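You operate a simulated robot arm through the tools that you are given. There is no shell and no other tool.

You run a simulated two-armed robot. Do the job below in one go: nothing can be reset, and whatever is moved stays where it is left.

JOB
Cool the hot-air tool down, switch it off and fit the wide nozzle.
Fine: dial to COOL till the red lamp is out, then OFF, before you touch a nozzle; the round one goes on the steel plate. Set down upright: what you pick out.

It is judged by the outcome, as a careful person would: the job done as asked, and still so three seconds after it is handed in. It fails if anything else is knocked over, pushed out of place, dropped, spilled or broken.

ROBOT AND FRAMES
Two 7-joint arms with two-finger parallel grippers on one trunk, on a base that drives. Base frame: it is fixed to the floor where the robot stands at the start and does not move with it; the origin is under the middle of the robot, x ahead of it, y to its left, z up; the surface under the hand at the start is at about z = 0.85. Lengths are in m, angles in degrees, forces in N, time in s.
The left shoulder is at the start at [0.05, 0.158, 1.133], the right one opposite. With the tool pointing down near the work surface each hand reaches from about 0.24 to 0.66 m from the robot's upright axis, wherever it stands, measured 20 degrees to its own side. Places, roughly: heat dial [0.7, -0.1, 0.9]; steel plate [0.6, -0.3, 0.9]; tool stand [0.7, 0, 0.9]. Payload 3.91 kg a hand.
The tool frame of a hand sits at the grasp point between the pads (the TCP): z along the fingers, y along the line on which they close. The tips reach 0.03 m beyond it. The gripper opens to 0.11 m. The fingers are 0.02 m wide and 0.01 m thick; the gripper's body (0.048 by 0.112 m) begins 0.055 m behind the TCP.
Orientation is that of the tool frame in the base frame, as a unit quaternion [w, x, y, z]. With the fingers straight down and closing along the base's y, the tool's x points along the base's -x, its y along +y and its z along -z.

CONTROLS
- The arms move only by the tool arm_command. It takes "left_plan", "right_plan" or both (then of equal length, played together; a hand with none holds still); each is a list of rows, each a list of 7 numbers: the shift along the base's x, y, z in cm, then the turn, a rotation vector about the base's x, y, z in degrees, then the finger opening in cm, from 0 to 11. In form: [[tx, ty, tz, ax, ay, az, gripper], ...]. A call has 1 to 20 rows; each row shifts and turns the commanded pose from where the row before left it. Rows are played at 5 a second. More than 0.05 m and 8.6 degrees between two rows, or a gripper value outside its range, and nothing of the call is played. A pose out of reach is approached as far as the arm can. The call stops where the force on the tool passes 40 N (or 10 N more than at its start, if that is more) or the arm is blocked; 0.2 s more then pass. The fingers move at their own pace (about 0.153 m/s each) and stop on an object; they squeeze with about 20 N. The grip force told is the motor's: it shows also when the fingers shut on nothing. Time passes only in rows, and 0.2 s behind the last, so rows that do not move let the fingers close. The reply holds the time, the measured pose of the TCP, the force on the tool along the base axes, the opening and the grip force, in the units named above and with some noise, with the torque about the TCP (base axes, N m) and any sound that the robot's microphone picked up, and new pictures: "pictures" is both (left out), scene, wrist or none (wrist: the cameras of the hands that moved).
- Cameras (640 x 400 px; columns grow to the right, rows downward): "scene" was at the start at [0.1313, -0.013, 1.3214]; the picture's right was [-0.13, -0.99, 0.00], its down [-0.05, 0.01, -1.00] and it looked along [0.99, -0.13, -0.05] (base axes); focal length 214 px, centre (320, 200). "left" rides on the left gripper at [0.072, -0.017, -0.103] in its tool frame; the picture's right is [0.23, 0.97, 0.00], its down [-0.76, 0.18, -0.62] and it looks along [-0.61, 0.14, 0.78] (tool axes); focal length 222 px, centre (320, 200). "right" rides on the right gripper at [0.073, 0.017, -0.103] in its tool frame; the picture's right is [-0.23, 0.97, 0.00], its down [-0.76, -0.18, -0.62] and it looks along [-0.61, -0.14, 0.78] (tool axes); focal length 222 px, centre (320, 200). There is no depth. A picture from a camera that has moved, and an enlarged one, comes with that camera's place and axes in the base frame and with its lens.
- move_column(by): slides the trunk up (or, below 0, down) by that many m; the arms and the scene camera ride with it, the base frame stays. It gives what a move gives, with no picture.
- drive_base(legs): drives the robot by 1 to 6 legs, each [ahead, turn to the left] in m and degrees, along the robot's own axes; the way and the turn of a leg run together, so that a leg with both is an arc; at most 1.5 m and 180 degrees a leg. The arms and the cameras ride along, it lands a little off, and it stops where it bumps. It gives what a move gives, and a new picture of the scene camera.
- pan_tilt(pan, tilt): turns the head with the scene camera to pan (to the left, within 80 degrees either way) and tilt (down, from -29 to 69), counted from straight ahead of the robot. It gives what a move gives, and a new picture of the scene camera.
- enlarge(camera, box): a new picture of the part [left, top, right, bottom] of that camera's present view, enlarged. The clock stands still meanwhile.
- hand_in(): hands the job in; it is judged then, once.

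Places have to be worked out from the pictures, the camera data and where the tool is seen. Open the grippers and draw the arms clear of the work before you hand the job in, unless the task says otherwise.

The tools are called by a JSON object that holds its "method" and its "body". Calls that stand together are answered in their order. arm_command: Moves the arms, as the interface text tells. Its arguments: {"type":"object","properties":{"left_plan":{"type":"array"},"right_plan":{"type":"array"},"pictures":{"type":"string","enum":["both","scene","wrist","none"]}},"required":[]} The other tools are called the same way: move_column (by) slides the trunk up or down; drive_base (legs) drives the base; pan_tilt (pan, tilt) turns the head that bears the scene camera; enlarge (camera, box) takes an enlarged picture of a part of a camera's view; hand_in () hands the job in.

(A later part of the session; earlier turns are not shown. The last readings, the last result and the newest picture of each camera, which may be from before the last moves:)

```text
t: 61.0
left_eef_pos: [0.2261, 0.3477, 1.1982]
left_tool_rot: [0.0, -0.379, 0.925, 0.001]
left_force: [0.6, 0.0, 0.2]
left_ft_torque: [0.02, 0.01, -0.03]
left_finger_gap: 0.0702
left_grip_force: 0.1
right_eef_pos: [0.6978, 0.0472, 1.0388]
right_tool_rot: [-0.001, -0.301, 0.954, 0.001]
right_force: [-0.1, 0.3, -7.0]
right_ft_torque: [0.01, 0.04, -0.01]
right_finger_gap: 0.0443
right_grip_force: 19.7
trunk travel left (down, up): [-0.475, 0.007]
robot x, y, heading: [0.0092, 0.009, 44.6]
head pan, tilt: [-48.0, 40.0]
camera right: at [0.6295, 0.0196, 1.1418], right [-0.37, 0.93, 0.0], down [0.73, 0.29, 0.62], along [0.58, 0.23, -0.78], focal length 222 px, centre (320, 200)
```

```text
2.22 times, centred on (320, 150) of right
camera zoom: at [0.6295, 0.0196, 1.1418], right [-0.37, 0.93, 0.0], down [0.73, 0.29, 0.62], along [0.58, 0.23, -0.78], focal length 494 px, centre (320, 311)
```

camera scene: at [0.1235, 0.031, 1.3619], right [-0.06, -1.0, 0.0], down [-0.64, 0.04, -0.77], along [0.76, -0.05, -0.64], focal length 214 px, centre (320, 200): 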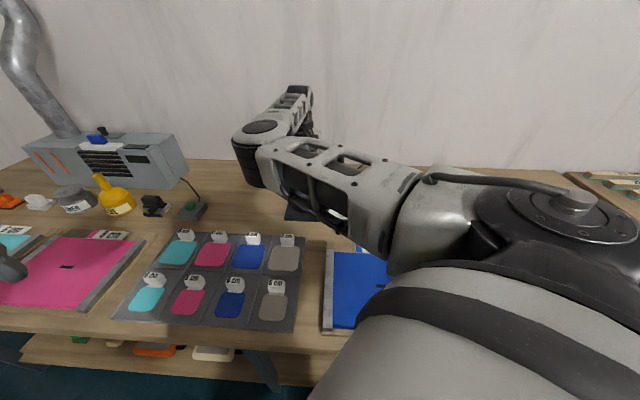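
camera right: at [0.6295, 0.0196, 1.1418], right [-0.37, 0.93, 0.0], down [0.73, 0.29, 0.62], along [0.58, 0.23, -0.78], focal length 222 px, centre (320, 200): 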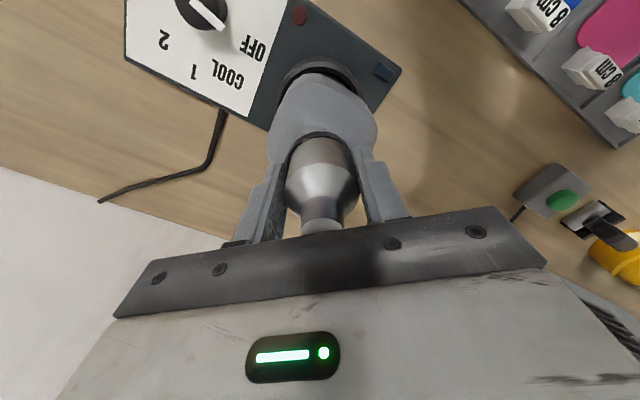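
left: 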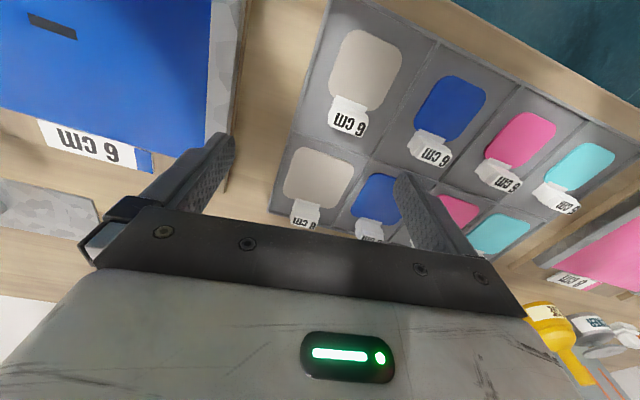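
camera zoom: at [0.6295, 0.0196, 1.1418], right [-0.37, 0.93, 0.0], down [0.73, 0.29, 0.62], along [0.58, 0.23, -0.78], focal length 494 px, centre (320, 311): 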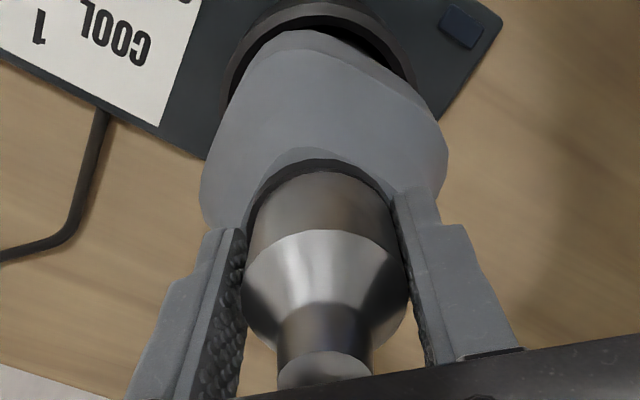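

The weight of about 7 N and the view show the whole tool rising with the nozzle, so the nozzle is a tight fit and the body must be held with the other hand. I set the tool back down into the stand and release it.

{"method": "arm_command", "body": {"right_plan": [[0, 0, -0.4, 0, 0, 0, 3.5], [0, 0, -0.4, 0, 0, 0, 3.5], [0, 0, -0.4, 0, 0, 0, 3.5], [0, 0, 0, 0, 0, 0, 3.5], [0, 0, 0, 0, 0, 0, 7], [0, 0, 0, 0, 0, 0, 7], [0, 0, 0, 0, 0, 0, 7]], "pictures": "wrist"}}

{"method": "enlarge", "body": {"camera": "right", "box": [220, 40, 420, 240]}}

```text
t: 62.6
left_eef_pos: [0.2254, 0.3481, 1.198]
left_tool_rot: [0.0, -0.379, 0.926, 0.001]
left_force: [0.1, -0.1, 0.0]
left_ft_torque: [-0.01, -0.02, 0.02]
left_finger_gap: 0.0701
left_grip_force: 0.0
right_eef_pos: [0.6968, 0.0467, 1.0261]
right_tool_rot: [-0.001, -0.301, 0.954, 0.001]
right_force: [0.2, -0.1, -0.7]
right_ft_torque: [0.0, -0.02, 0.0]
right_finger_gap: 0.0701
right_grip_force: 0.0
trunk travel left (down, up): [-0.475, 0.007]
robot x, y, heading: [0.0113, 0.0094, 44.6]
head pan, tilt: [-48.0, 40.0]
camera right: at [0.6288, 0.0193, 1.1308], right [-0.37, 0.93, 0.0], down [0.73, 0.29, 0.62], along [0.58, 0.23, -0.78], focal length 222 px, centre (320, 200)
```

right: 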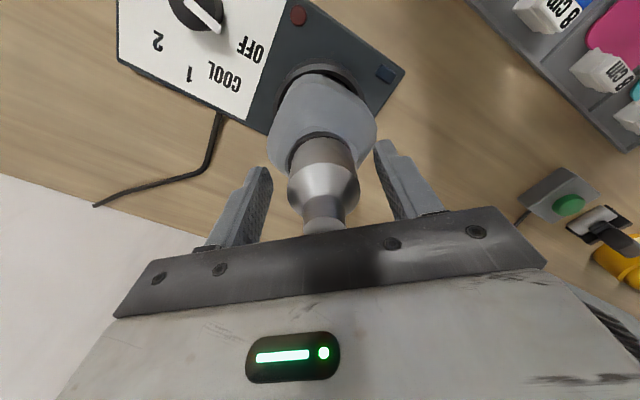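

```text
2.00 times, centred on (320, 140) of right
camera zoom: at [0.6288, 0.0193, 1.1308], right [-0.37, 0.93, 0.0], down [0.73, 0.29, 0.62], along [0.58, 0.23, -0.78], focal length 444 px, centre (320, 320)
```

zoom: 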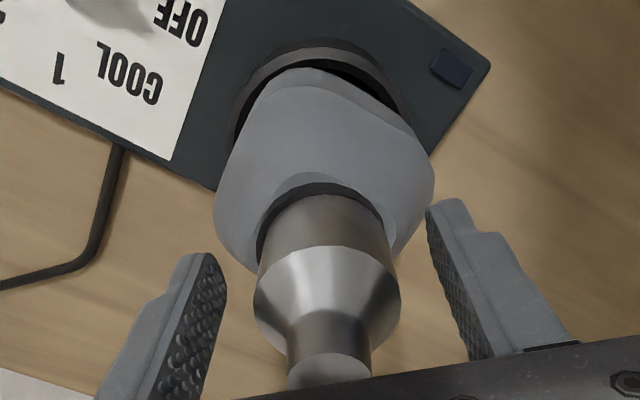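

The tool is seated again. I back the right hand off along its approach line and up, then turn the robot back to about 20 degrees so that both hands can reach the tool.

{"method": "arm_command", "body": {"right_plan": [[-2, -1.4, 0, 0, 0, 0, 7], [-2.5, -1.75, 0, 0, 0, 0, 7], [-2.5, -1.75, 1, 0, 0, 0, 7], [-2, -1.4, 3, 0, 0, 0, 7], [-2, -1.4, 4, 0, 0, 0, 7], [0, 0, 4, 0, 0, 0, 7], [0, 0, 2, 0, 0, 0, 7]], "pictures": "none"}}

{"method": "drive_base", "body": {"legs": [[0, -12], [0, -12]]}}

{"method": "pan_tilt", "body": {"pan": -20, "tilt": 35}}

```text
t: 64.2
left_eef_pos: [0.2241, 0.3476, 1.1994]
left_tool_rot: [0.0, -0.378, 0.926, 0.0]
left_force: [0.3, 0.1, -0.6]
left_ft_torque: [0.02, -0.03, -0.02]
left_finger_gap: 0.0702
left_grip_force: 0.0
right_eef_pos: [0.5873, -0.0284, 1.1656]
right_tool_rot: [0.0, -0.302, 0.953, 0.002]
right_force: [0.3, 0.6, 0.4]
right_ft_torque: [0.02, 0.01, 0.04]
right_finger_gap: 0.0698
right_grip_force: 0.1
trunk travel left (down, up): [-0.475, 0.007]
robot x, y, heading: [0.0084, 0.0097, 44.5]
head pan, tilt: [-48.0, 40.0]
```

```text
t: 66.2
left_eef_pos: [0.3448, 0.2299, 1.198]
left_tool_rot: [0.0, -0.177, 0.984, 0.0]
left_force: [-0.4, 0.4, -0.2]
left_ft_torque: [0.02, 0.0, 0.01]
left_finger_gap: 0.0701
left_grip_force: 0.0
right_eef_pos: [0.5227, -0.2636, 1.1666]
right_tool_rot: [0.0, -0.096, 0.995, 0.001]
right_force: [0.2, 0.6, -0.2]
right_ft_torque: [0.06, 0.02, 0.0]
right_finger_gap: 0.07
right_grip_force: 0.1
trunk travel left (down, up): [-0.475, 0.007]
robot x, y, heading: [0.0075, 0.0089, 20.0]
head pan, tilt: [-48.0, 40.0]
camera scene: at [0.123, -0.0177, 1.3619], right [-0.46, -0.89, 0.0], down [-0.57, 0.3, -0.77], along [0.68, -0.35, -0.64], focal length 214 px, centre (320, 200)
```

scene: 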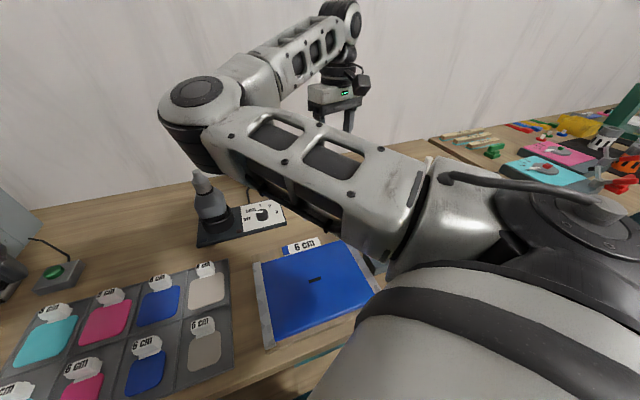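

```text
t: 67.1
left_eef_pos: [0.3445, 0.2303, 1.1988]
left_tool_rot: [0.001, -0.177, 0.984, 0.0]
left_force: [0.6, 0.3, -0.6]
left_ft_torque: [0.01, 0.0, 0.05]
left_finger_gap: 0.0702
left_grip_force: 0.0
right_eef_pos: [0.5209, -0.2611, 1.1664]
right_tool_rot: [-0.001, -0.096, 0.995, 0.002]
right_force: [0.7, 0.7, 0.9]
right_ft_torque: [0.0, 0.0, -0.01]
right_finger_gap: 0.0701
right_grip_force: 0.0
trunk travel left (down, up): [-0.475, 0.007]
robot x, y, heading: [0.0118, 0.009, 20.3]
head pan, tilt: [-20.0, 35.0]
camera scene: at [0.1356, 0.0227, 1.3694], right [0.01, -1.0, 0.0], down [-0.57, 0.0, -0.82], along [0.82, 0.01, -0.57], focal length 214 px, centre (320, 200)
```

scene: 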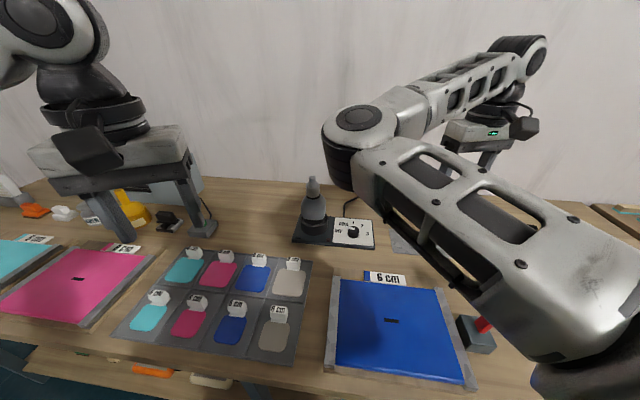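

Both arms are clear. I now turn the left hand so its fingers point forward and down at 60 degrees from vertical, closing horizontally, while bringing it high toward the left-near side of the tool.

{"method": "arm_command", "body": {"left_plan": [[2, -1, 0, 0, 0, -7.5, 9], [2, -1, 0, 0, 0, -7.5, 11], [2, -1, 0, 0, 0, -7.5, 11], [2, -1, 0, 0, 0, -7.5, 11], [2, -1, 0, 0, 0, -7.5, 11], [2, -1, 0, 0, 0, -7.8, 11], [1.2, -0.7, -1, -3.17, -6.8, 0, 11], [1.2, -0.7, -1, -3.17, -6.8, 0, 11], [1.2, -0.7, -1, -3.17, -6.8, 0, 11], [1.2, -0.7, -1, -3.17, -6.8, 0, 11], [0, 0, 0, 0, 0, 0, 11]]}}

```text
t: 69.5
left_eef_pos: [0.5122, 0.1418, 1.1583]
left_tool_rot: [0.254, 0.208, 0.943, -0.057]
left_force: [-0.7, 0.5, -0.1]
left_ft_torque: [-0.01, -0.01, 0.03]
left_finger_gap: 0.1101
left_grip_force: 0.0
right_eef_pos: [0.5213, -0.2612, 1.1656]
right_tool_rot: [0.0, -0.096, 0.995, 0.002]
right_force: [0.6, -0.6, 0.0]
right_ft_torque: [-0.02, -0.01, 0.05]
right_finger_gap: 0.0698
right_grip_force: 0.1
trunk travel left (down, up): [-0.475, 0.007]
robot x, y, heading: [0.0104, 0.0098, 20.4]
head pan, tilt: [-20.0, 35.0]
camera scene: at [0.1356, 0.0228, 1.3695], right [0.01, -1.0, 0.0], down [-0.57, 0.0, -0.82], along [0.82, 0.01, -0.57], focal length 214 px, centre (320, 200)
camera left: at [0.4003, 0.1743, 1.2105], right [0.23, 0.97, -0.12], down [0.39, 0.02, 0.92], along [0.89, -0.26, -0.37], focal length 222 px, centre (320, 200)
```

scene: 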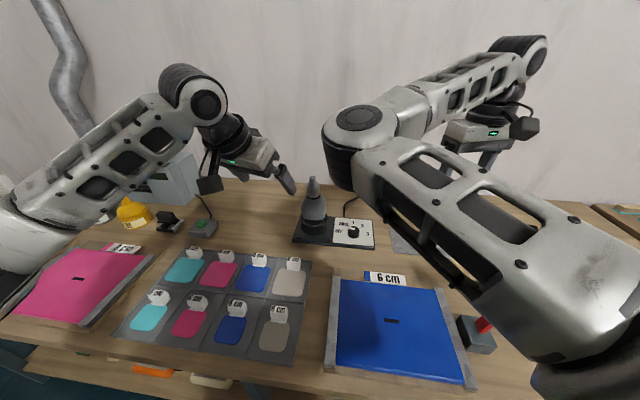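
left: 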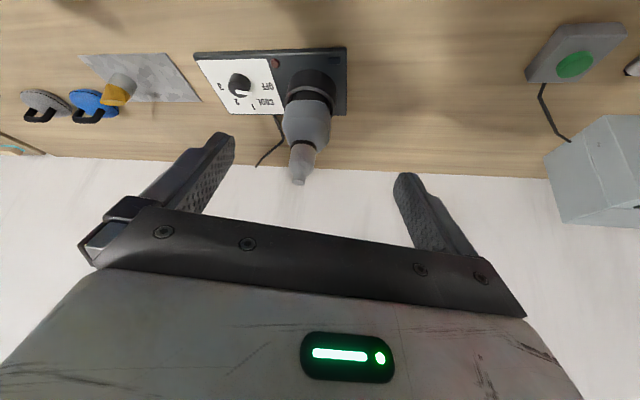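

The left wrist turns fine and sees the tool. I pitch the remaining 30 degrees and come closer.

{"method": "arm_command", "body": {"left_plan": [[1, -0.6, -1.5, -3.17, -6.8, 0, 11], [1, -0.6, -1.5, -3.17, -6.8, 0, 11], [1, -0.6, -1.5, -3.17, -6.8, 0, 11], [1, -0.6, -1.5, -3.17, -6.8, 0, 11], [0, 0, 0, 0, 0, 0, 11]]}}

{"method": "enlarge", "body": {"camera": "left", "box": [160, 20, 480, 220]}}

{"method": "enlarge", "body": {"camera": "scene", "box": [200, 100, 400, 260]}}

```text
t: 70.7
left_eef_pos: [0.5531, 0.1181, 1.0968]
left_tool_rot: [0.489, 0.186, 0.845, -0.109]
left_force: [0.2, 0.8, 0.5]
left_ft_torque: [0.02, -0.03, -0.02]
left_finger_gap: 0.11
left_grip_force: 0.0
right_eef_pos: [0.5211, -0.2616, 1.167]
right_tool_rot: [0.0, -0.095, 0.995, 0.002]
right_force: [0.5, 0.3, 0.9]
right_ft_torque: [0.0, -0.01, 0.04]
right_finger_gap: 0.0698
right_grip_force: 0.1
trunk travel left (down, up): [-0.475, 0.007]
robot x, y, heading: [0.0057, 0.012, 20.4]
head pan, tilt: [-20.0, 35.0]
camera scene: at [0.1356, 0.0228, 1.3695], right [0.01, -1.0, 0.0], down [-0.57, 0.0, -0.82], along [0.82, 0.01, -0.57], focal length 214 px, centre (320, 200)
camera left: at [0.4307, 0.1554, 1.0855], right [0.31, 0.93, -0.2], down [-0.07, 0.23, 0.97], along [0.95, -0.28, 0.14], focal length 222 px, centre (320, 200)
```

scene: 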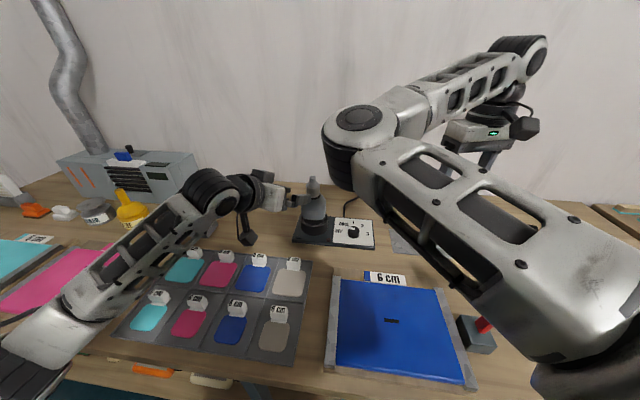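
left: 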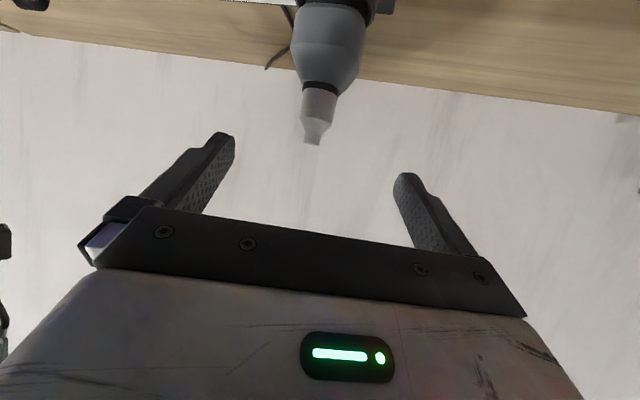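

```text
2.00 times, centred on (320, 120) of left
camera zoom: at [0.4307, 0.1554, 1.0855], right [0.31, 0.93, -0.2], down [-0.07, 0.23, 0.97], along [0.95, -0.28, 0.14], focal length 444 px, centre (320, 360)
```

zoom: 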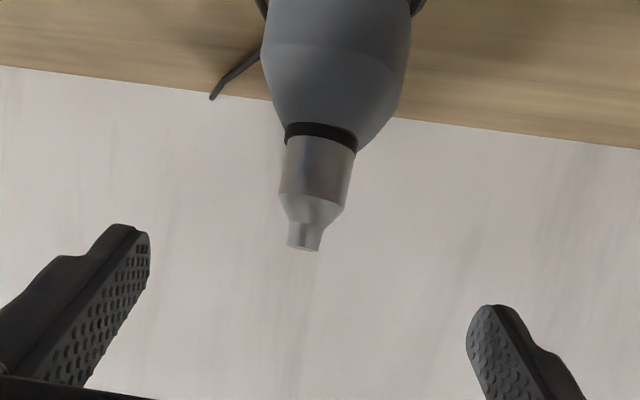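

```text
2.50 times, centred on (300, 180) of scene
camera zoom: at [0.1356, 0.0228, 1.3695], right [0.01, -1.0, 0.0], down [-0.57, 0.0, -0.82], along [0.82, 0.01, -0.57], focal length 536 px, centre (370, 250)
```

zoom: 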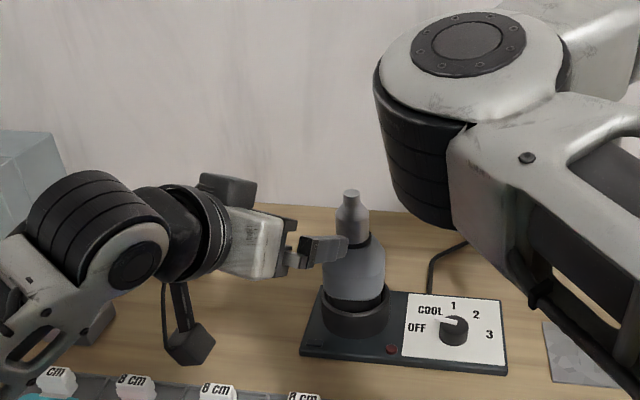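

The left camera's ray confirms the tool axis at (0.697, 0.049). I move to a standoff 14 cm back along the finger direction, aimed at the body at z 0.942.

{"method": "arm_command", "body": {"left_plan": [[0.9, -0.5, -2, 0, 0, 0, 11], [0.9, -0.5, -2, 0, 0, 0, 11], [0.8, -0.5, -2, 0, 0, 0, 11], [0.8, -0.4, -2.5, 0, 0, 0, 11], [0, 0, 0, 0, 0, 0, 11]]}}

{"method": "enlarge", "body": {"camera": "scene", "box": [200, 120, 400, 280]}}

```text
t: 71.9
left_eef_pos: [0.5867, 0.0979, 1.0123]
left_tool_rot: [0.489, 0.187, 0.845, -0.109]
left_force: [-0.1, 0.3, -1.1]
left_ft_torque: [0.02, 0.01, 0.02]
left_finger_gap: 0.11
left_grip_force: 0.0
right_eef_pos: [0.5215, -0.2613, 1.1667]
right_tool_rot: [0.0, -0.096, 0.995, 0.002]
right_force: [-1.1, 0.4, -1.1]
right_ft_torque: [0.0, 0.0, 0.02]
right_finger_gap: 0.0697
right_grip_force: 0.0
trunk travel left (down, up): [-0.475, 0.007]
robot x, y, heading: [0.0064, 0.011, 20.3]
head pan, tilt: [-20.0, 35.0]
camera scene: at [0.1355, 0.0229, 1.3695], right [0.01, -1.0, 0.0], down [-0.57, 0.0, -0.82], along [0.82, 0.01, -0.57], focal length 214 px, centre (320, 200)
camera left: at [0.4638, 0.1362, 1.001], right [0.31, 0.93, -0.2], down [-0.07, 0.23, 0.97], along [0.95, -0.29, 0.14], focal length 222 px, centre (320, 200)
```

scene: 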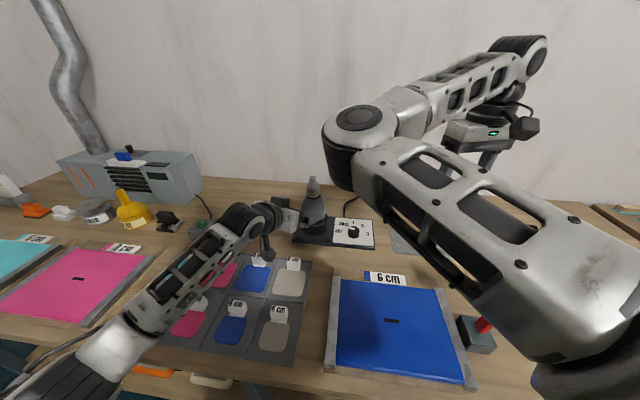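
left: 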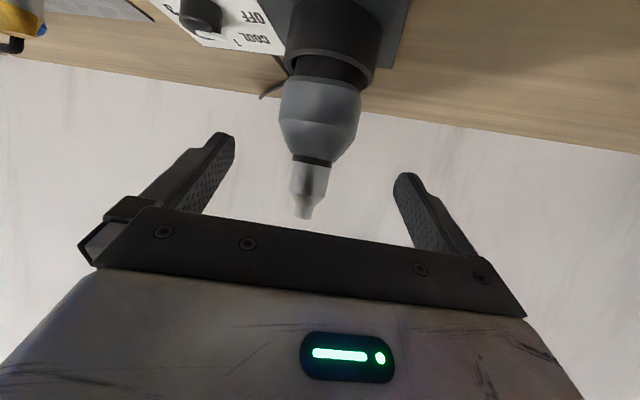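

```text
2.50 times, centred on (300, 200) of scene
camera zoom: at [0.1355, 0.0229, 1.3695], right [0.01, -1.0, 0.0], down [-0.57, 0.0, -0.82], along [0.82, 0.01, -0.57], focal length 536 px, centre (370, 200)
```

zoom: 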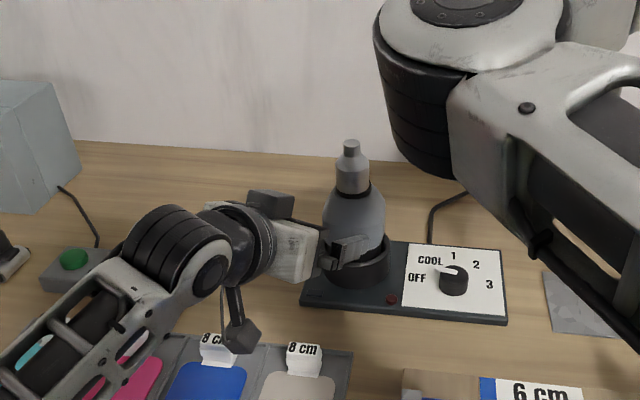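

The path along the fingers is free and aligned. I advance 14 cm so the fingers straddle the grey body.

{"method": "arm_command", "body": {"left_plan": [[1.57, -0.72, -0.99, 0, 0, 0, 11], [1.57, -0.72, -0.99, 0, 0, 0, 11], [1.57, -0.72, -0.99, 0, 0, 0, 11], [1.57, -0.72, -0.99, 0, 0, 0, 11], [1.57, -0.72, -0.99, 0, 0, 0, 11], [0, 0, 0, 0, 0, 0, 11]]}}

{"method": "enlarge", "body": {"camera": "scene", "box": [200, 120, 400, 280]}}

```text
t: 73.3
left_eef_pos: [0.6654, 0.0634, 0.9633]
left_tool_rot: [0.489, 0.186, 0.845, -0.108]
left_force: [-0.3, 0.0, -0.3]
left_ft_torque: [0.0, 0.0, 0.02]
left_finger_gap: 0.11
left_grip_force: 0.1
right_eef_pos: [0.5214, -0.2601, 1.1666]
right_tool_rot: [0.0, -0.096, 0.995, 0.002]
right_force: [-0.6, -0.3, 0.0]
right_ft_torque: [-0.01, 0.0, -0.02]
right_finger_gap: 0.0701
right_grip_force: 0.1
trunk travel left (down, up): [-0.475, 0.007]
robot x, y, heading: [0.0075, 0.009, 20.1]
head pan, tilt: [-20.0, 35.0]
camera scene: at [0.1355, 0.0231, 1.3695], right [0.01, -1.0, 0.0], down [-0.57, 0.0, -0.82], along [0.82, 0.01, -0.57], focal length 214 px, centre (320, 200)
camera left: at [0.5434, 0.1007, 0.9512], right [0.31, 0.93, -0.2], down [-0.07, 0.23, 0.97], along [0.95, -0.29, 0.14], focal length 222 px, centre (320, 200)
```

scene: 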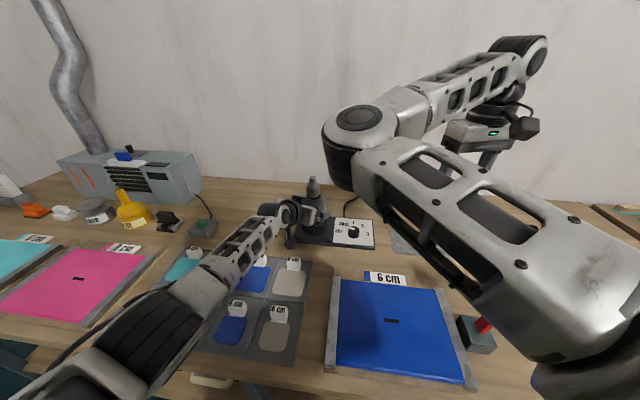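
left: 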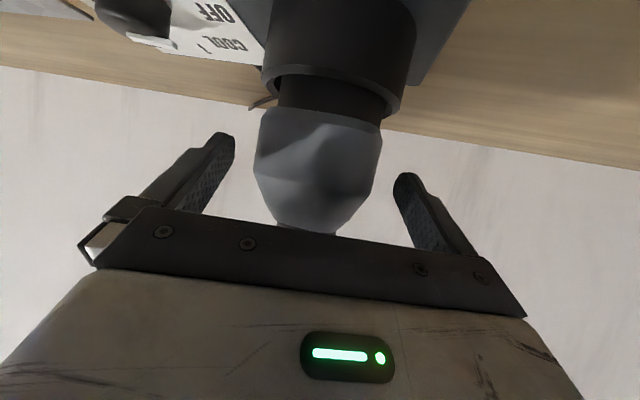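

```text
2.50 times, centred on (300, 200) of scene
camera zoom: at [0.1355, 0.0231, 1.3695], right [0.01, -1.0, 0.0], down [-0.57, 0.0, -0.82], along [0.82, 0.01, -0.57], focal length 536 px, centre (370, 200)
```

zoom: 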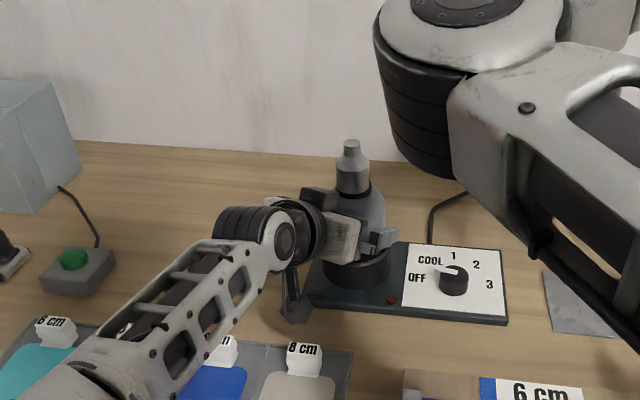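

The body is centred between the left fingers. I go the last 4 cm and close gently on the body.

{"method": "arm_command", "body": {"left_plan": [[1.5, -0.75, -1.0, 0, 0, 0, 11], [1.5, -0.75, -1.0, 0, 0, 0, 11], [0, 0, 0, 0, 0, 0, 11], [0, 0, 0, 0, 0, 0, 9], [0, 0, 0, 0, 0, 0, 7], [0, 0, 0, 0, 0, 0, 7]]}}

{"method": "enlarge", "body": {"camera": "scene", "box": [230, 140, 390, 270]}}

```text
t: 74.7
left_eef_pos: [0.6717, 0.0586, 0.9577]
left_tool_rot: [0.488, 0.187, 0.845, -0.109]
left_force: [-7.4, -0.8, 1.5]
left_ft_torque: [-0.01, 0.02, 0.02]
left_finger_gap: 0.0769
left_grip_force: 20.2
left hand out of reach, approached as far as the arm can: row 1, 2
right_eef_pos: [0.5211, -0.2621, 1.167]
right_tool_rot: [-0.001, -0.096, 0.995, 0.002]
right_force: [0.0, 0.3, -0.2]
right_ft_torque: [0.01, 0.0, -0.01]
right_finger_gap: 0.0698
right_grip_force: 0.0
trunk travel left (down, up): [-0.475, 0.007]
robot x, y, heading: [0.0077, 0.0061, 20.2]
head pan, tilt: [-20.0, 35.0]
camera scene: at [0.1346, 0.0227, 1.3696], right [0.01, -1.0, 0.0], down [-0.57, 0.0, -0.82], along [0.82, 0.01, -0.57], focal length 214 px, centre (320, 200)
camera left: at [0.5492, 0.0967, 0.9459], right [0.31, 0.93, -0.2], down [-0.07, 0.23, 0.97], along [0.95, -0.29, 0.13], focal length 222 px, centre (320, 200)
```

scene: 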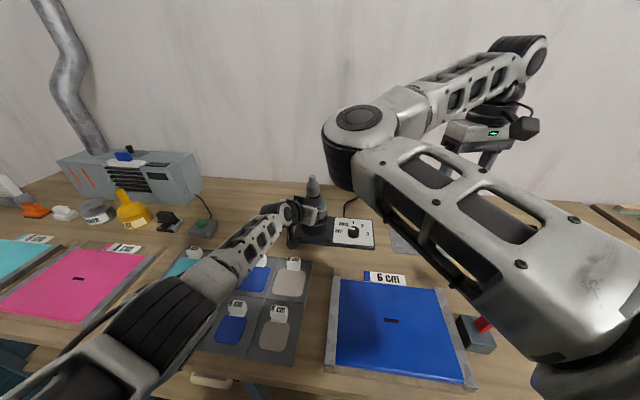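
left: 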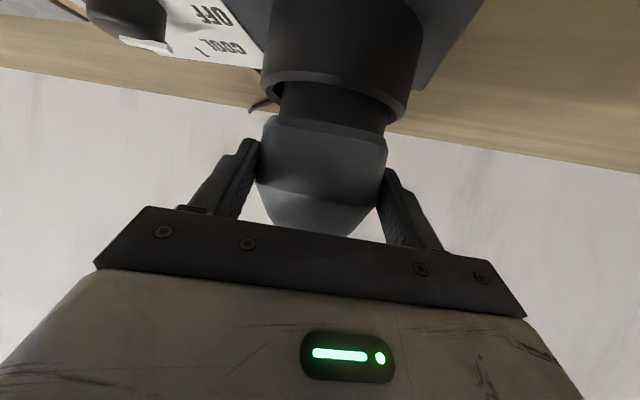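

```text
3.08 times, centred on (310, 205) of scene
camera zoom: at [0.1346, 0.0227, 1.3696], right [0.01, -1.0, 0.0], down [-0.57, 0.0, -0.82], along [0.82, 0.01, -0.57], focal length 660 px, centre (351, 185)
```

zoom: 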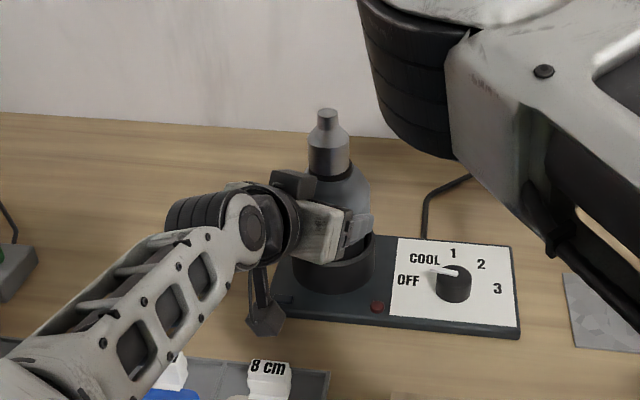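

The left arm stops 2.7 cm short of centring but has a firm grip on the body (7.7 cm gap, 20 N), which leaves room for the other hand. With the body held, I bring the right hand above the nozzle, tilted 28 degrees about its closing axis to gain reach.

{"method": "arm_command", "body": {"right_plan": [[1.56, 3.58, 0, 0, 0, 7, 7], [1.56, 3.58, 0, 0, 0, 7, 7], [1.56, 3.58, 0, 2.96, -6.34, 0, 7], [1.56, 3.58, 0, 2.96, -6.34, 0, 7], [1.56, 3.58, 0, 2.96, -6.34, 0, 7], [1.56, 3.58, 0, 2.96, -6.34, 0, 7], [1.56, 3.58, 0, 0, 0, 0, 7], [0, 0, 0, 0, 0, 0, 7]]}}

{"method": "enlarge", "body": {"camera": "right", "box": [160, 40, 480, 240]}}

```text
t: 76.5
left_eef_pos: [0.6716, 0.0596, 0.9576]
left_tool_rot: [0.489, 0.186, 0.845, -0.109]
left_force: [-10.8, -3.0, -1.5]
left_ft_torque: [-0.05, 0.38, 0.07]
left_finger_gap: 0.0762
left_grip_force: 19.8
right_eef_pos: [0.6394, -0.0174, 1.1645]
right_tool_rot: [0.237, -0.21, 0.947, 0.054]
right_force: [0.2, 0.0, 0.2]
right_ft_torque: [-0.02, 0.02, -0.05]
right_finger_gap: 0.0699
right_grip_force: 0.1
right hand out of reach, approached as far as the arm can: row 4, 5
trunk travel left (down, up): [-0.475, 0.007]
robot x, y, heading: [0.0089, 0.0106, 20.3]
head pan, tilt: [-20.0, 35.0]
camera scene: at [0.1344, 0.0225, 1.3696], right [0.01, -1.0, 0.0], down [-0.57, 0.0, -0.82], along [0.82, 0.01, -0.57], focal length 214 px, centre (320, 200)
camera right: at [0.5312, -0.0505, 1.2219], right [-0.23, 0.97, 0.11], down [0.42, 0.0, 0.91], along [0.88, 0.26, -0.4], focal length 222 px, centre (320, 200)
```

scene: 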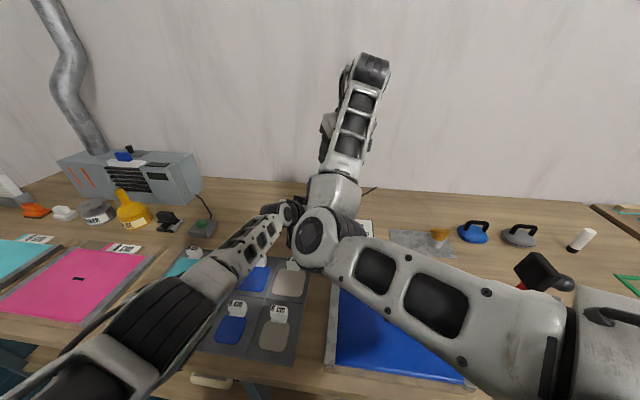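
right: 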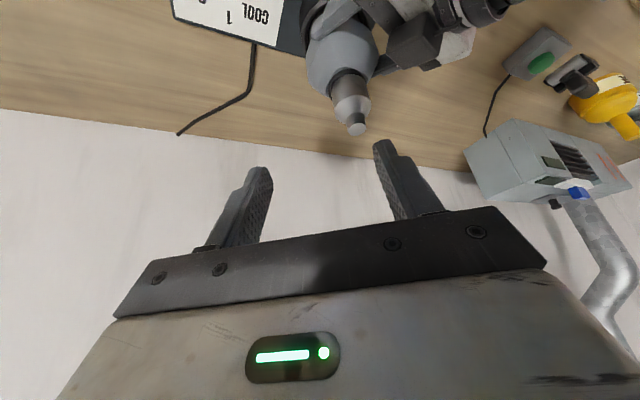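

```text
2.00 times, centred on (320, 140) of right
camera zoom: at [0.5312, -0.0505, 1.2219], right [-0.23, 0.97, 0.11], down [0.42, 0.0, 0.91], along [0.88, 0.26, -0.4], focal length 444 px, centre (320, 320)
```

zoom: 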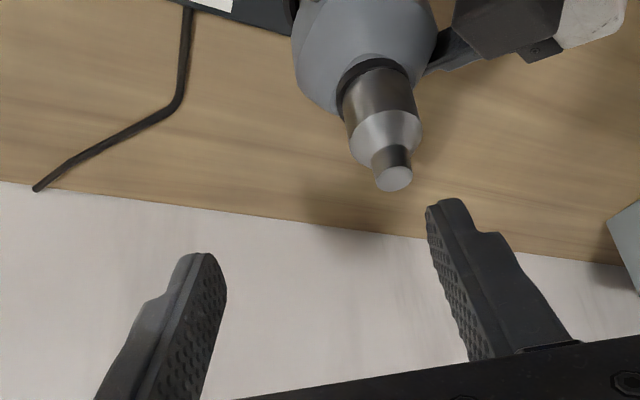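

The right hand is tilted as wanted and needs to shift 3.4 cm along its closing direction to line up with the nozzle. I make that shift and check.

{"method": "arm_command", "body": {"right_plan": [[-0.7, 1.5, 0, 0, 0, 0, 7], [-0.74, 1.58, 0, 0, 0, 0, 7], [0.4, 0.2, -0.88, 0, 0, 0, 7], [0, 0, 0, 0, 0, 0, 7]]}}

{"method": "enlarge", "body": {"camera": "right", "box": [160, 40, 480, 240]}}

{"method": "enlarge", "body": {"camera": "scene", "box": [220, 140, 420, 290]}}

```text
t: 77.5
left_eef_pos: [0.6711, 0.0593, 0.9577]
left_tool_rot: [0.488, 0.187, 0.846, -0.109]
left_force: [-11.8, -3.0, -2.2]
left_ft_torque: [-0.14, 0.44, 0.08]
left_finger_gap: 0.0762
left_grip_force: 20.1
right_eef_pos: [0.6287, 0.0149, 1.1554]
right_tool_rot: [0.236, -0.21, 0.947, 0.054]
right_force: [-0.1, 0.0, 0.0]
right_ft_torque: [-0.02, -0.02, -0.01]
right_finger_gap: 0.0699
right_grip_force: 0.0
trunk travel left (down, up): [-0.475, 0.007]
robot x, y, heading: [0.0076, 0.0107, 20.6]
head pan, tilt: [-20.0, 35.0]
camera scene: at [0.1344, 0.0225, 1.3696], right [0.01, -1.0, 0.0], down [-0.57, 0.0, -0.82], along [0.82, 0.01, -0.57], focal length 214 px, centre (320, 200)
camera right: at [0.5205, -0.0171, 1.2131], right [-0.23, 0.97, 0.11], down [0.42, 0.0, 0.91], along [0.88, 0.26, -0.41], focal length 222 px, centre (320, 200)
```

scene: 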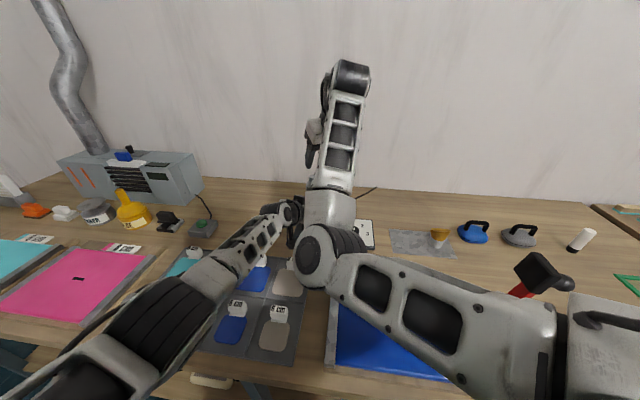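
right: 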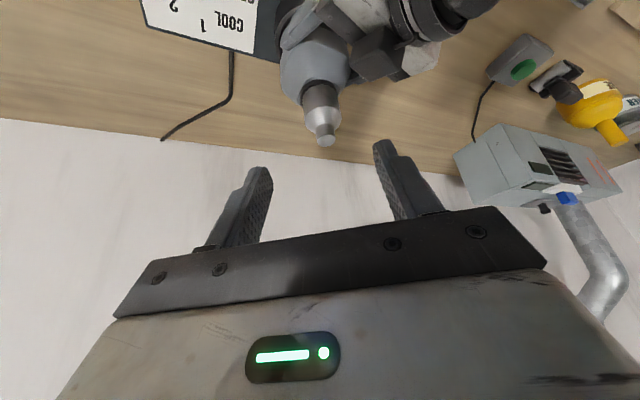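

```text
2.00 times, centred on (320, 140) of right
camera zoom: at [0.5205, -0.0171, 1.2131], right [-0.23, 0.97, 0.11], down [0.42, 0.0, 0.91], along [0.88, 0.26, -0.41], focal length 444 px, centre (320, 320)
```

zoom: 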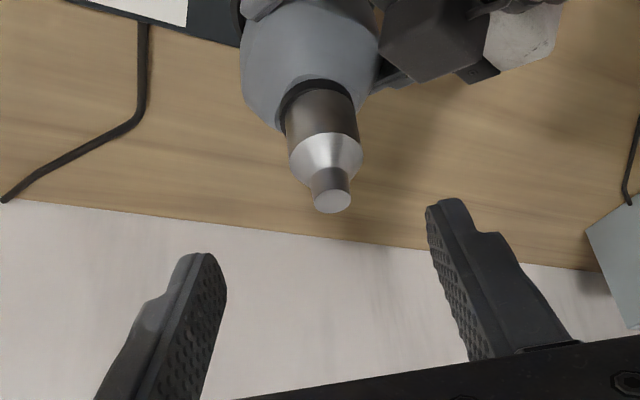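

```text
2.67 times, centred on (320, 215) of scene
camera zoom: at [0.1344, 0.0225, 1.3696], right [0.01, -1.0, 0.0], down [-0.57, 0.0, -0.82], along [0.82, 0.01, -0.57], focal length 572 px, centre (320, 160)
```

zoom: 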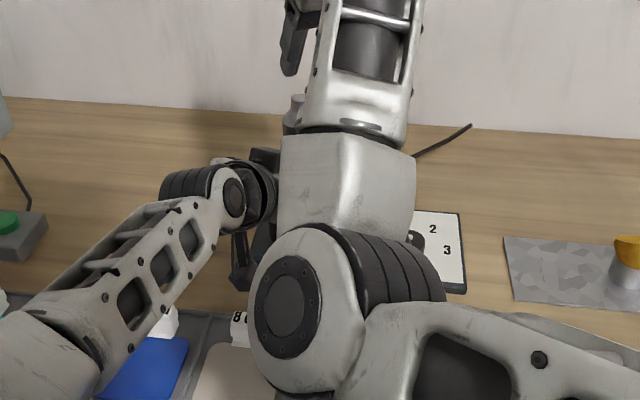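

The nozzle is exactly midway between the right fingers (column 331, expected 330). I advance along the finger direction to straddle it, stopping a little short to check.

{"method": "arm_command", "body": {"right_plan": [[1.14, 0.55, -2.14, 0, 0, 0, 7], [1.14, 0.55, -2.14, 0, 0, 0, 7], [1.14, 0.55, -2.14, 0, 0, 0, 7], [1.14, 0.55, -2.14, 0, 0, 0, 7], [0, 0, 0, 0, 0, 0, 7]]}}

{"method": "enlarge", "body": {"camera": "scene", "box": [220, 140, 420, 290]}}

```text
t: 78.7
left_eef_pos: [0.6708, 0.0591, 0.9591]
left_tool_rot: [0.488, 0.187, 0.845, -0.109]
left_force: [-13.1, -2.5, -2.1]
left_ft_torque: [-0.13, 0.49, 0.08]
left_finger_gap: 0.0762
left_grip_force: 19.8
right_eef_pos: [0.6755, 0.0364, 1.0724]
right_tool_rot: [0.235, -0.211, 0.947, 0.054]
right_force: [0.0, 0.0, 0.5]
right_ft_torque: [-0.01, 0.0, 0.01]
right_finger_gap: 0.0701
right_grip_force: 0.1
trunk travel left (down, up): [-0.475, 0.007]
robot x, y, heading: [0.0097, 0.0108, 20.4]
head pan, tilt: [-20.0, 35.0]
camera scene: at [0.1345, 0.0225, 1.3696], right [0.01, -1.0, 0.0], down [-0.57, 0.0, -0.82], along [0.82, 0.01, -0.57], focal length 214 px, centre (320, 200)
camera right: at [0.5676, 0.0051, 1.1289], right [-0.23, 0.97, 0.11], down [0.42, 0.0, 0.91], along [0.88, 0.26, -0.41], focal length 222 px, centre (320, 200)
```

scene: 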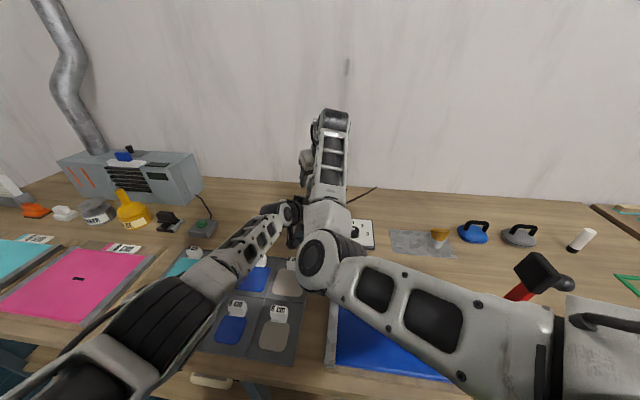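
right: 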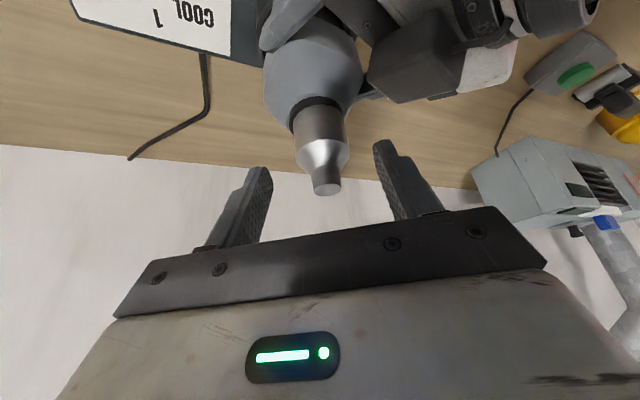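

```text
2.67 times, centred on (320, 215) of scene
camera zoom: at [0.1345, 0.0225, 1.3696], right [0.01, -1.0, 0.0], down [-0.57, 0.0, -0.82], along [0.82, 0.01, -0.57], focal length 572 px, centre (320, 160)
```

zoom: 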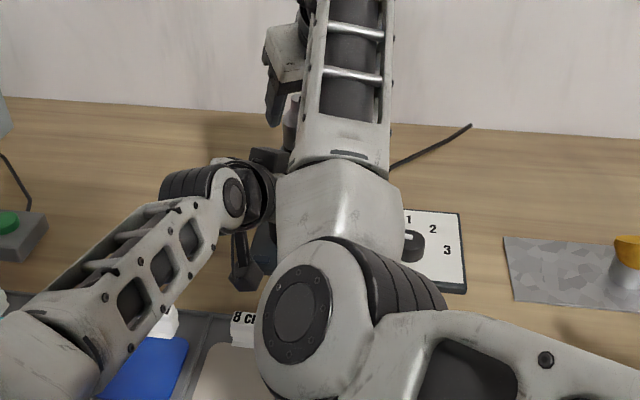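

Still well centred and the arms are clear of each other. I go the remaining 5 cm and close the right fingers on the nozzle.

{"method": "arm_command", "body": {"right_plan": [[1.08, 0.58, -2.27, 0, 0, 0, 7], [1.08, 0.58, -2.27, 0, 0, 0, 7], [0, 0, 0, 0, 0, 0, 7], [0, 0, 0, 0, 0, 0, 4.8], [0, 0, 0, 0, 0, 0, 3.5], [0, 0, 0, 0, 0, 0, 3.5], [0, 0, 0, 0, 0, 0, 3.5]], "pictures": "wrist"}}

{"method": "enlarge", "body": {"camera": "right", "box": [220, 60, 420, 240]}}

```text
t: 80.3
left_eef_pos: [0.6723, 0.0593, 0.9584]
left_tool_rot: [0.489, 0.186, 0.845, -0.108]
left_force: [-13.4, 0.8, -0.5]
left_ft_torque: [-0.05, 0.02, 0.24]
left_finger_gap: 0.0749
left_grip_force: 20.7
right_eef_pos: [0.699, 0.0481, 1.0276]
right_tool_rot: [0.237, -0.21, 0.947, 0.053]
right_force: [4.5, -2.9, 0.9]
right_ft_torque: [-0.11, -0.04, -0.26]
right_finger_gap: 0.043
right_grip_force: 20.1
trunk travel left (down, up): [-0.475, 0.007]
robot x, y, heading: [0.0092, 0.0116, 20.4]
head pan, tilt: [-20.0, 35.0]
camera right: at [0.5896, 0.0159, 1.0851], right [-0.23, 0.97, 0.11], down [0.42, 0.0, 0.91], along [0.88, 0.25, -0.4], focal length 222 px, centre (320, 200)
```

right: 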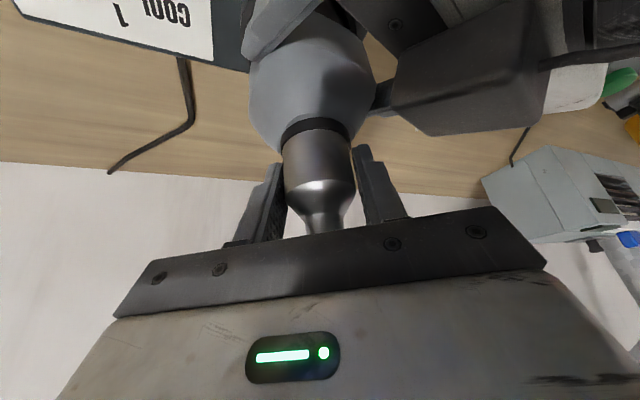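

```text
2.22 times, centred on (320, 150) of right
camera zoom: at [0.5896, 0.0159, 1.0851], right [-0.23, 0.97, 0.11], down [0.42, 0.0, 0.91], along [0.88, 0.25, -0.4], focal length 494 px, centre (320, 311)
```

zoom: 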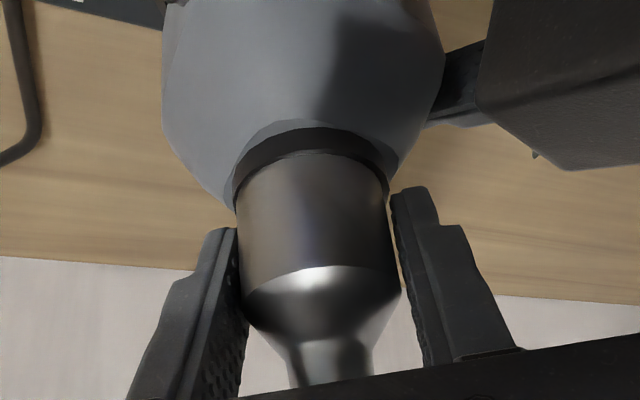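

Both hands hold: body on the left, nozzle on the right. I pull the nozzle straight up gently.

{"method": "arm_command", "body": {"right_plan": [[0, 0, 0.3, 0, 0, 0, 3.5], [0, 0, 0.3, 0, 0, 0, 3.5], [0, 0, 0.3, 0, 0, 0, 3.5], [0, 0, 0, 0, 0, 0, 3.5]], "pictures": "wrist"}}

{"method": "enlarge", "body": {"camera": "right", "box": [220, 60, 420, 240]}}

```text
t: 81.3
left_eef_pos: [0.6728, 0.0598, 0.9592]
left_tool_rot: [0.489, 0.187, 0.845, -0.109]
left_force: [2.9, 2.1, 1.5]
left_ft_torque: [0.0, -0.06, 0.07]
left_finger_gap: 0.0713
left_grip_force: 1.8
right_eef_pos: [0.6996, 0.0506, 1.037]
right_tool_rot: [0.237, -0.211, 0.947, 0.054]
right_force: [-2.5, -2.4, 0.8]
right_ft_torque: [-0.07, 0.07, 0.01]
right_finger_gap: 0.0415
right_grip_force: 20.2
trunk travel left (down, up): [-0.475, 0.007]
robot x, y, heading: [0.0103, 0.0065, 20.4]
head pan, tilt: [-20.0, 35.0]
camera right: at [0.5899, 0.0177, 1.0936], right [-0.23, 0.97, 0.11], down [0.42, 0.0, 0.91], along [0.88, 0.26, -0.41], focal length 222 px, centre (320, 200)
```

right: 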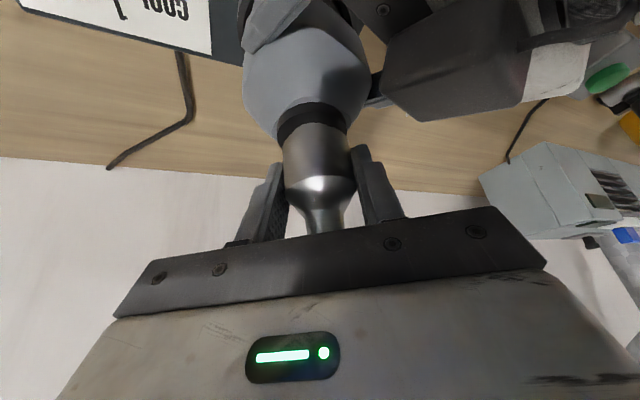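

```text
2.22 times, centred on (320, 150) of right
camera zoom: at [0.5899, 0.0177, 1.0936], right [-0.23, 0.97, 0.11], down [0.42, 0.0, 0.91], along [0.88, 0.26, -0.41], focal length 494 px, centre (320, 311)
```

zoom: 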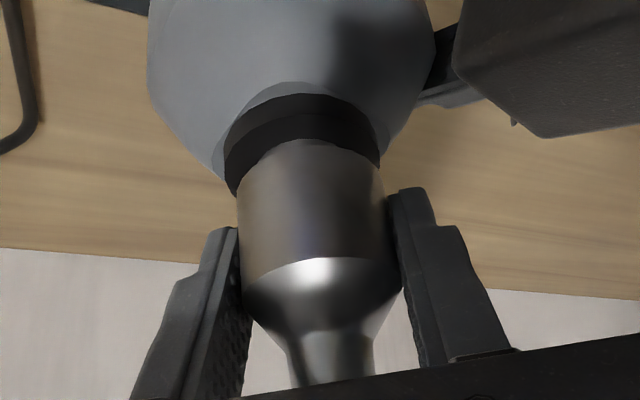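

The nozzle has risen about 9 mm off the collar while the body stayed down, with hardly any load left. I keep pulling up slowly.

{"method": "arm_command", "body": {"right_plan": [[0, 0, 0.4, 0, 0, 0, 3.5], [0, 0, 0.4, 0, 0, 0, 3.5], [0, 0, 0.4, 0, 0, 0, 3.5], [0, 0, 0.4, 0, 0, 0, 3.5], [0, 0, 0, 0, 0, 0, 3.5]], "pictures": "wrist"}}

{"method": "enlarge", "body": {"camera": "right", "box": [220, 60, 420, 240]}}

```text
t: 82.5
left_eef_pos: [0.6721, 0.059, 0.957]
left_tool_rot: [0.487, 0.187, 0.846, -0.11]
left_force: [-0.7, -0.4, 0.1]
left_ft_torque: [-0.01, -0.03, 0.02]
left_finger_gap: 0.0701
left_grip_force: 0.3
right_eef_pos: [0.6977, 0.05, 1.053]
right_tool_rot: [0.238, -0.21, 0.947, 0.053]
right_force: [2.9, 1.4, 3.7]
right_ft_torque: [0.09, -0.1, -0.04]
right_finger_gap: 0.0371
right_grip_force: 20.0
trunk travel left (down, up): [-0.475, 0.007]
robot x, y, heading: [0.0128, 0.0112, 20.6]
head pan, tilt: [-20.0, 35.0]
camera right: at [0.5901, 0.0175, 1.1098], right [-0.23, 0.97, 0.11], down [0.42, 0.0, 0.91], along [0.88, 0.26, -0.4], focal length 222 px, centre (320, 200)
```

right: 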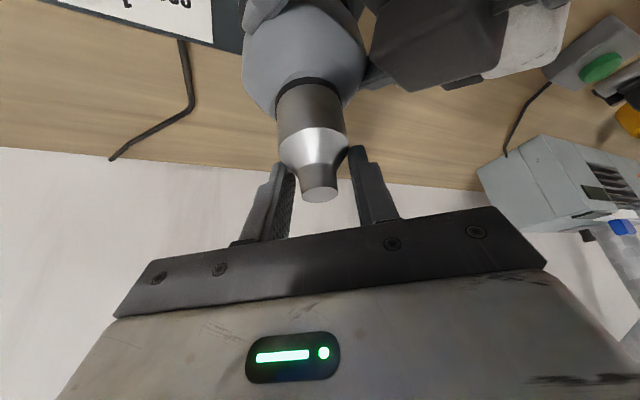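

```text
2.22 times, centred on (320, 150) of right
camera zoom: at [0.5901, 0.0175, 1.1098], right [-0.23, 0.97, 0.11], down [0.42, 0.0, 0.91], along [0.88, 0.26, -0.4], focal length 494 px, centre (320, 311)
```

zoom: 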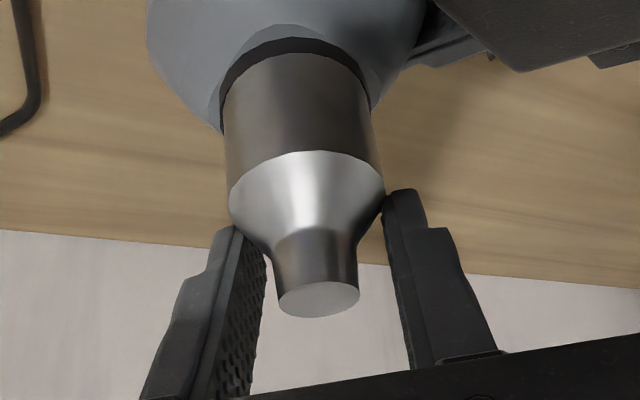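

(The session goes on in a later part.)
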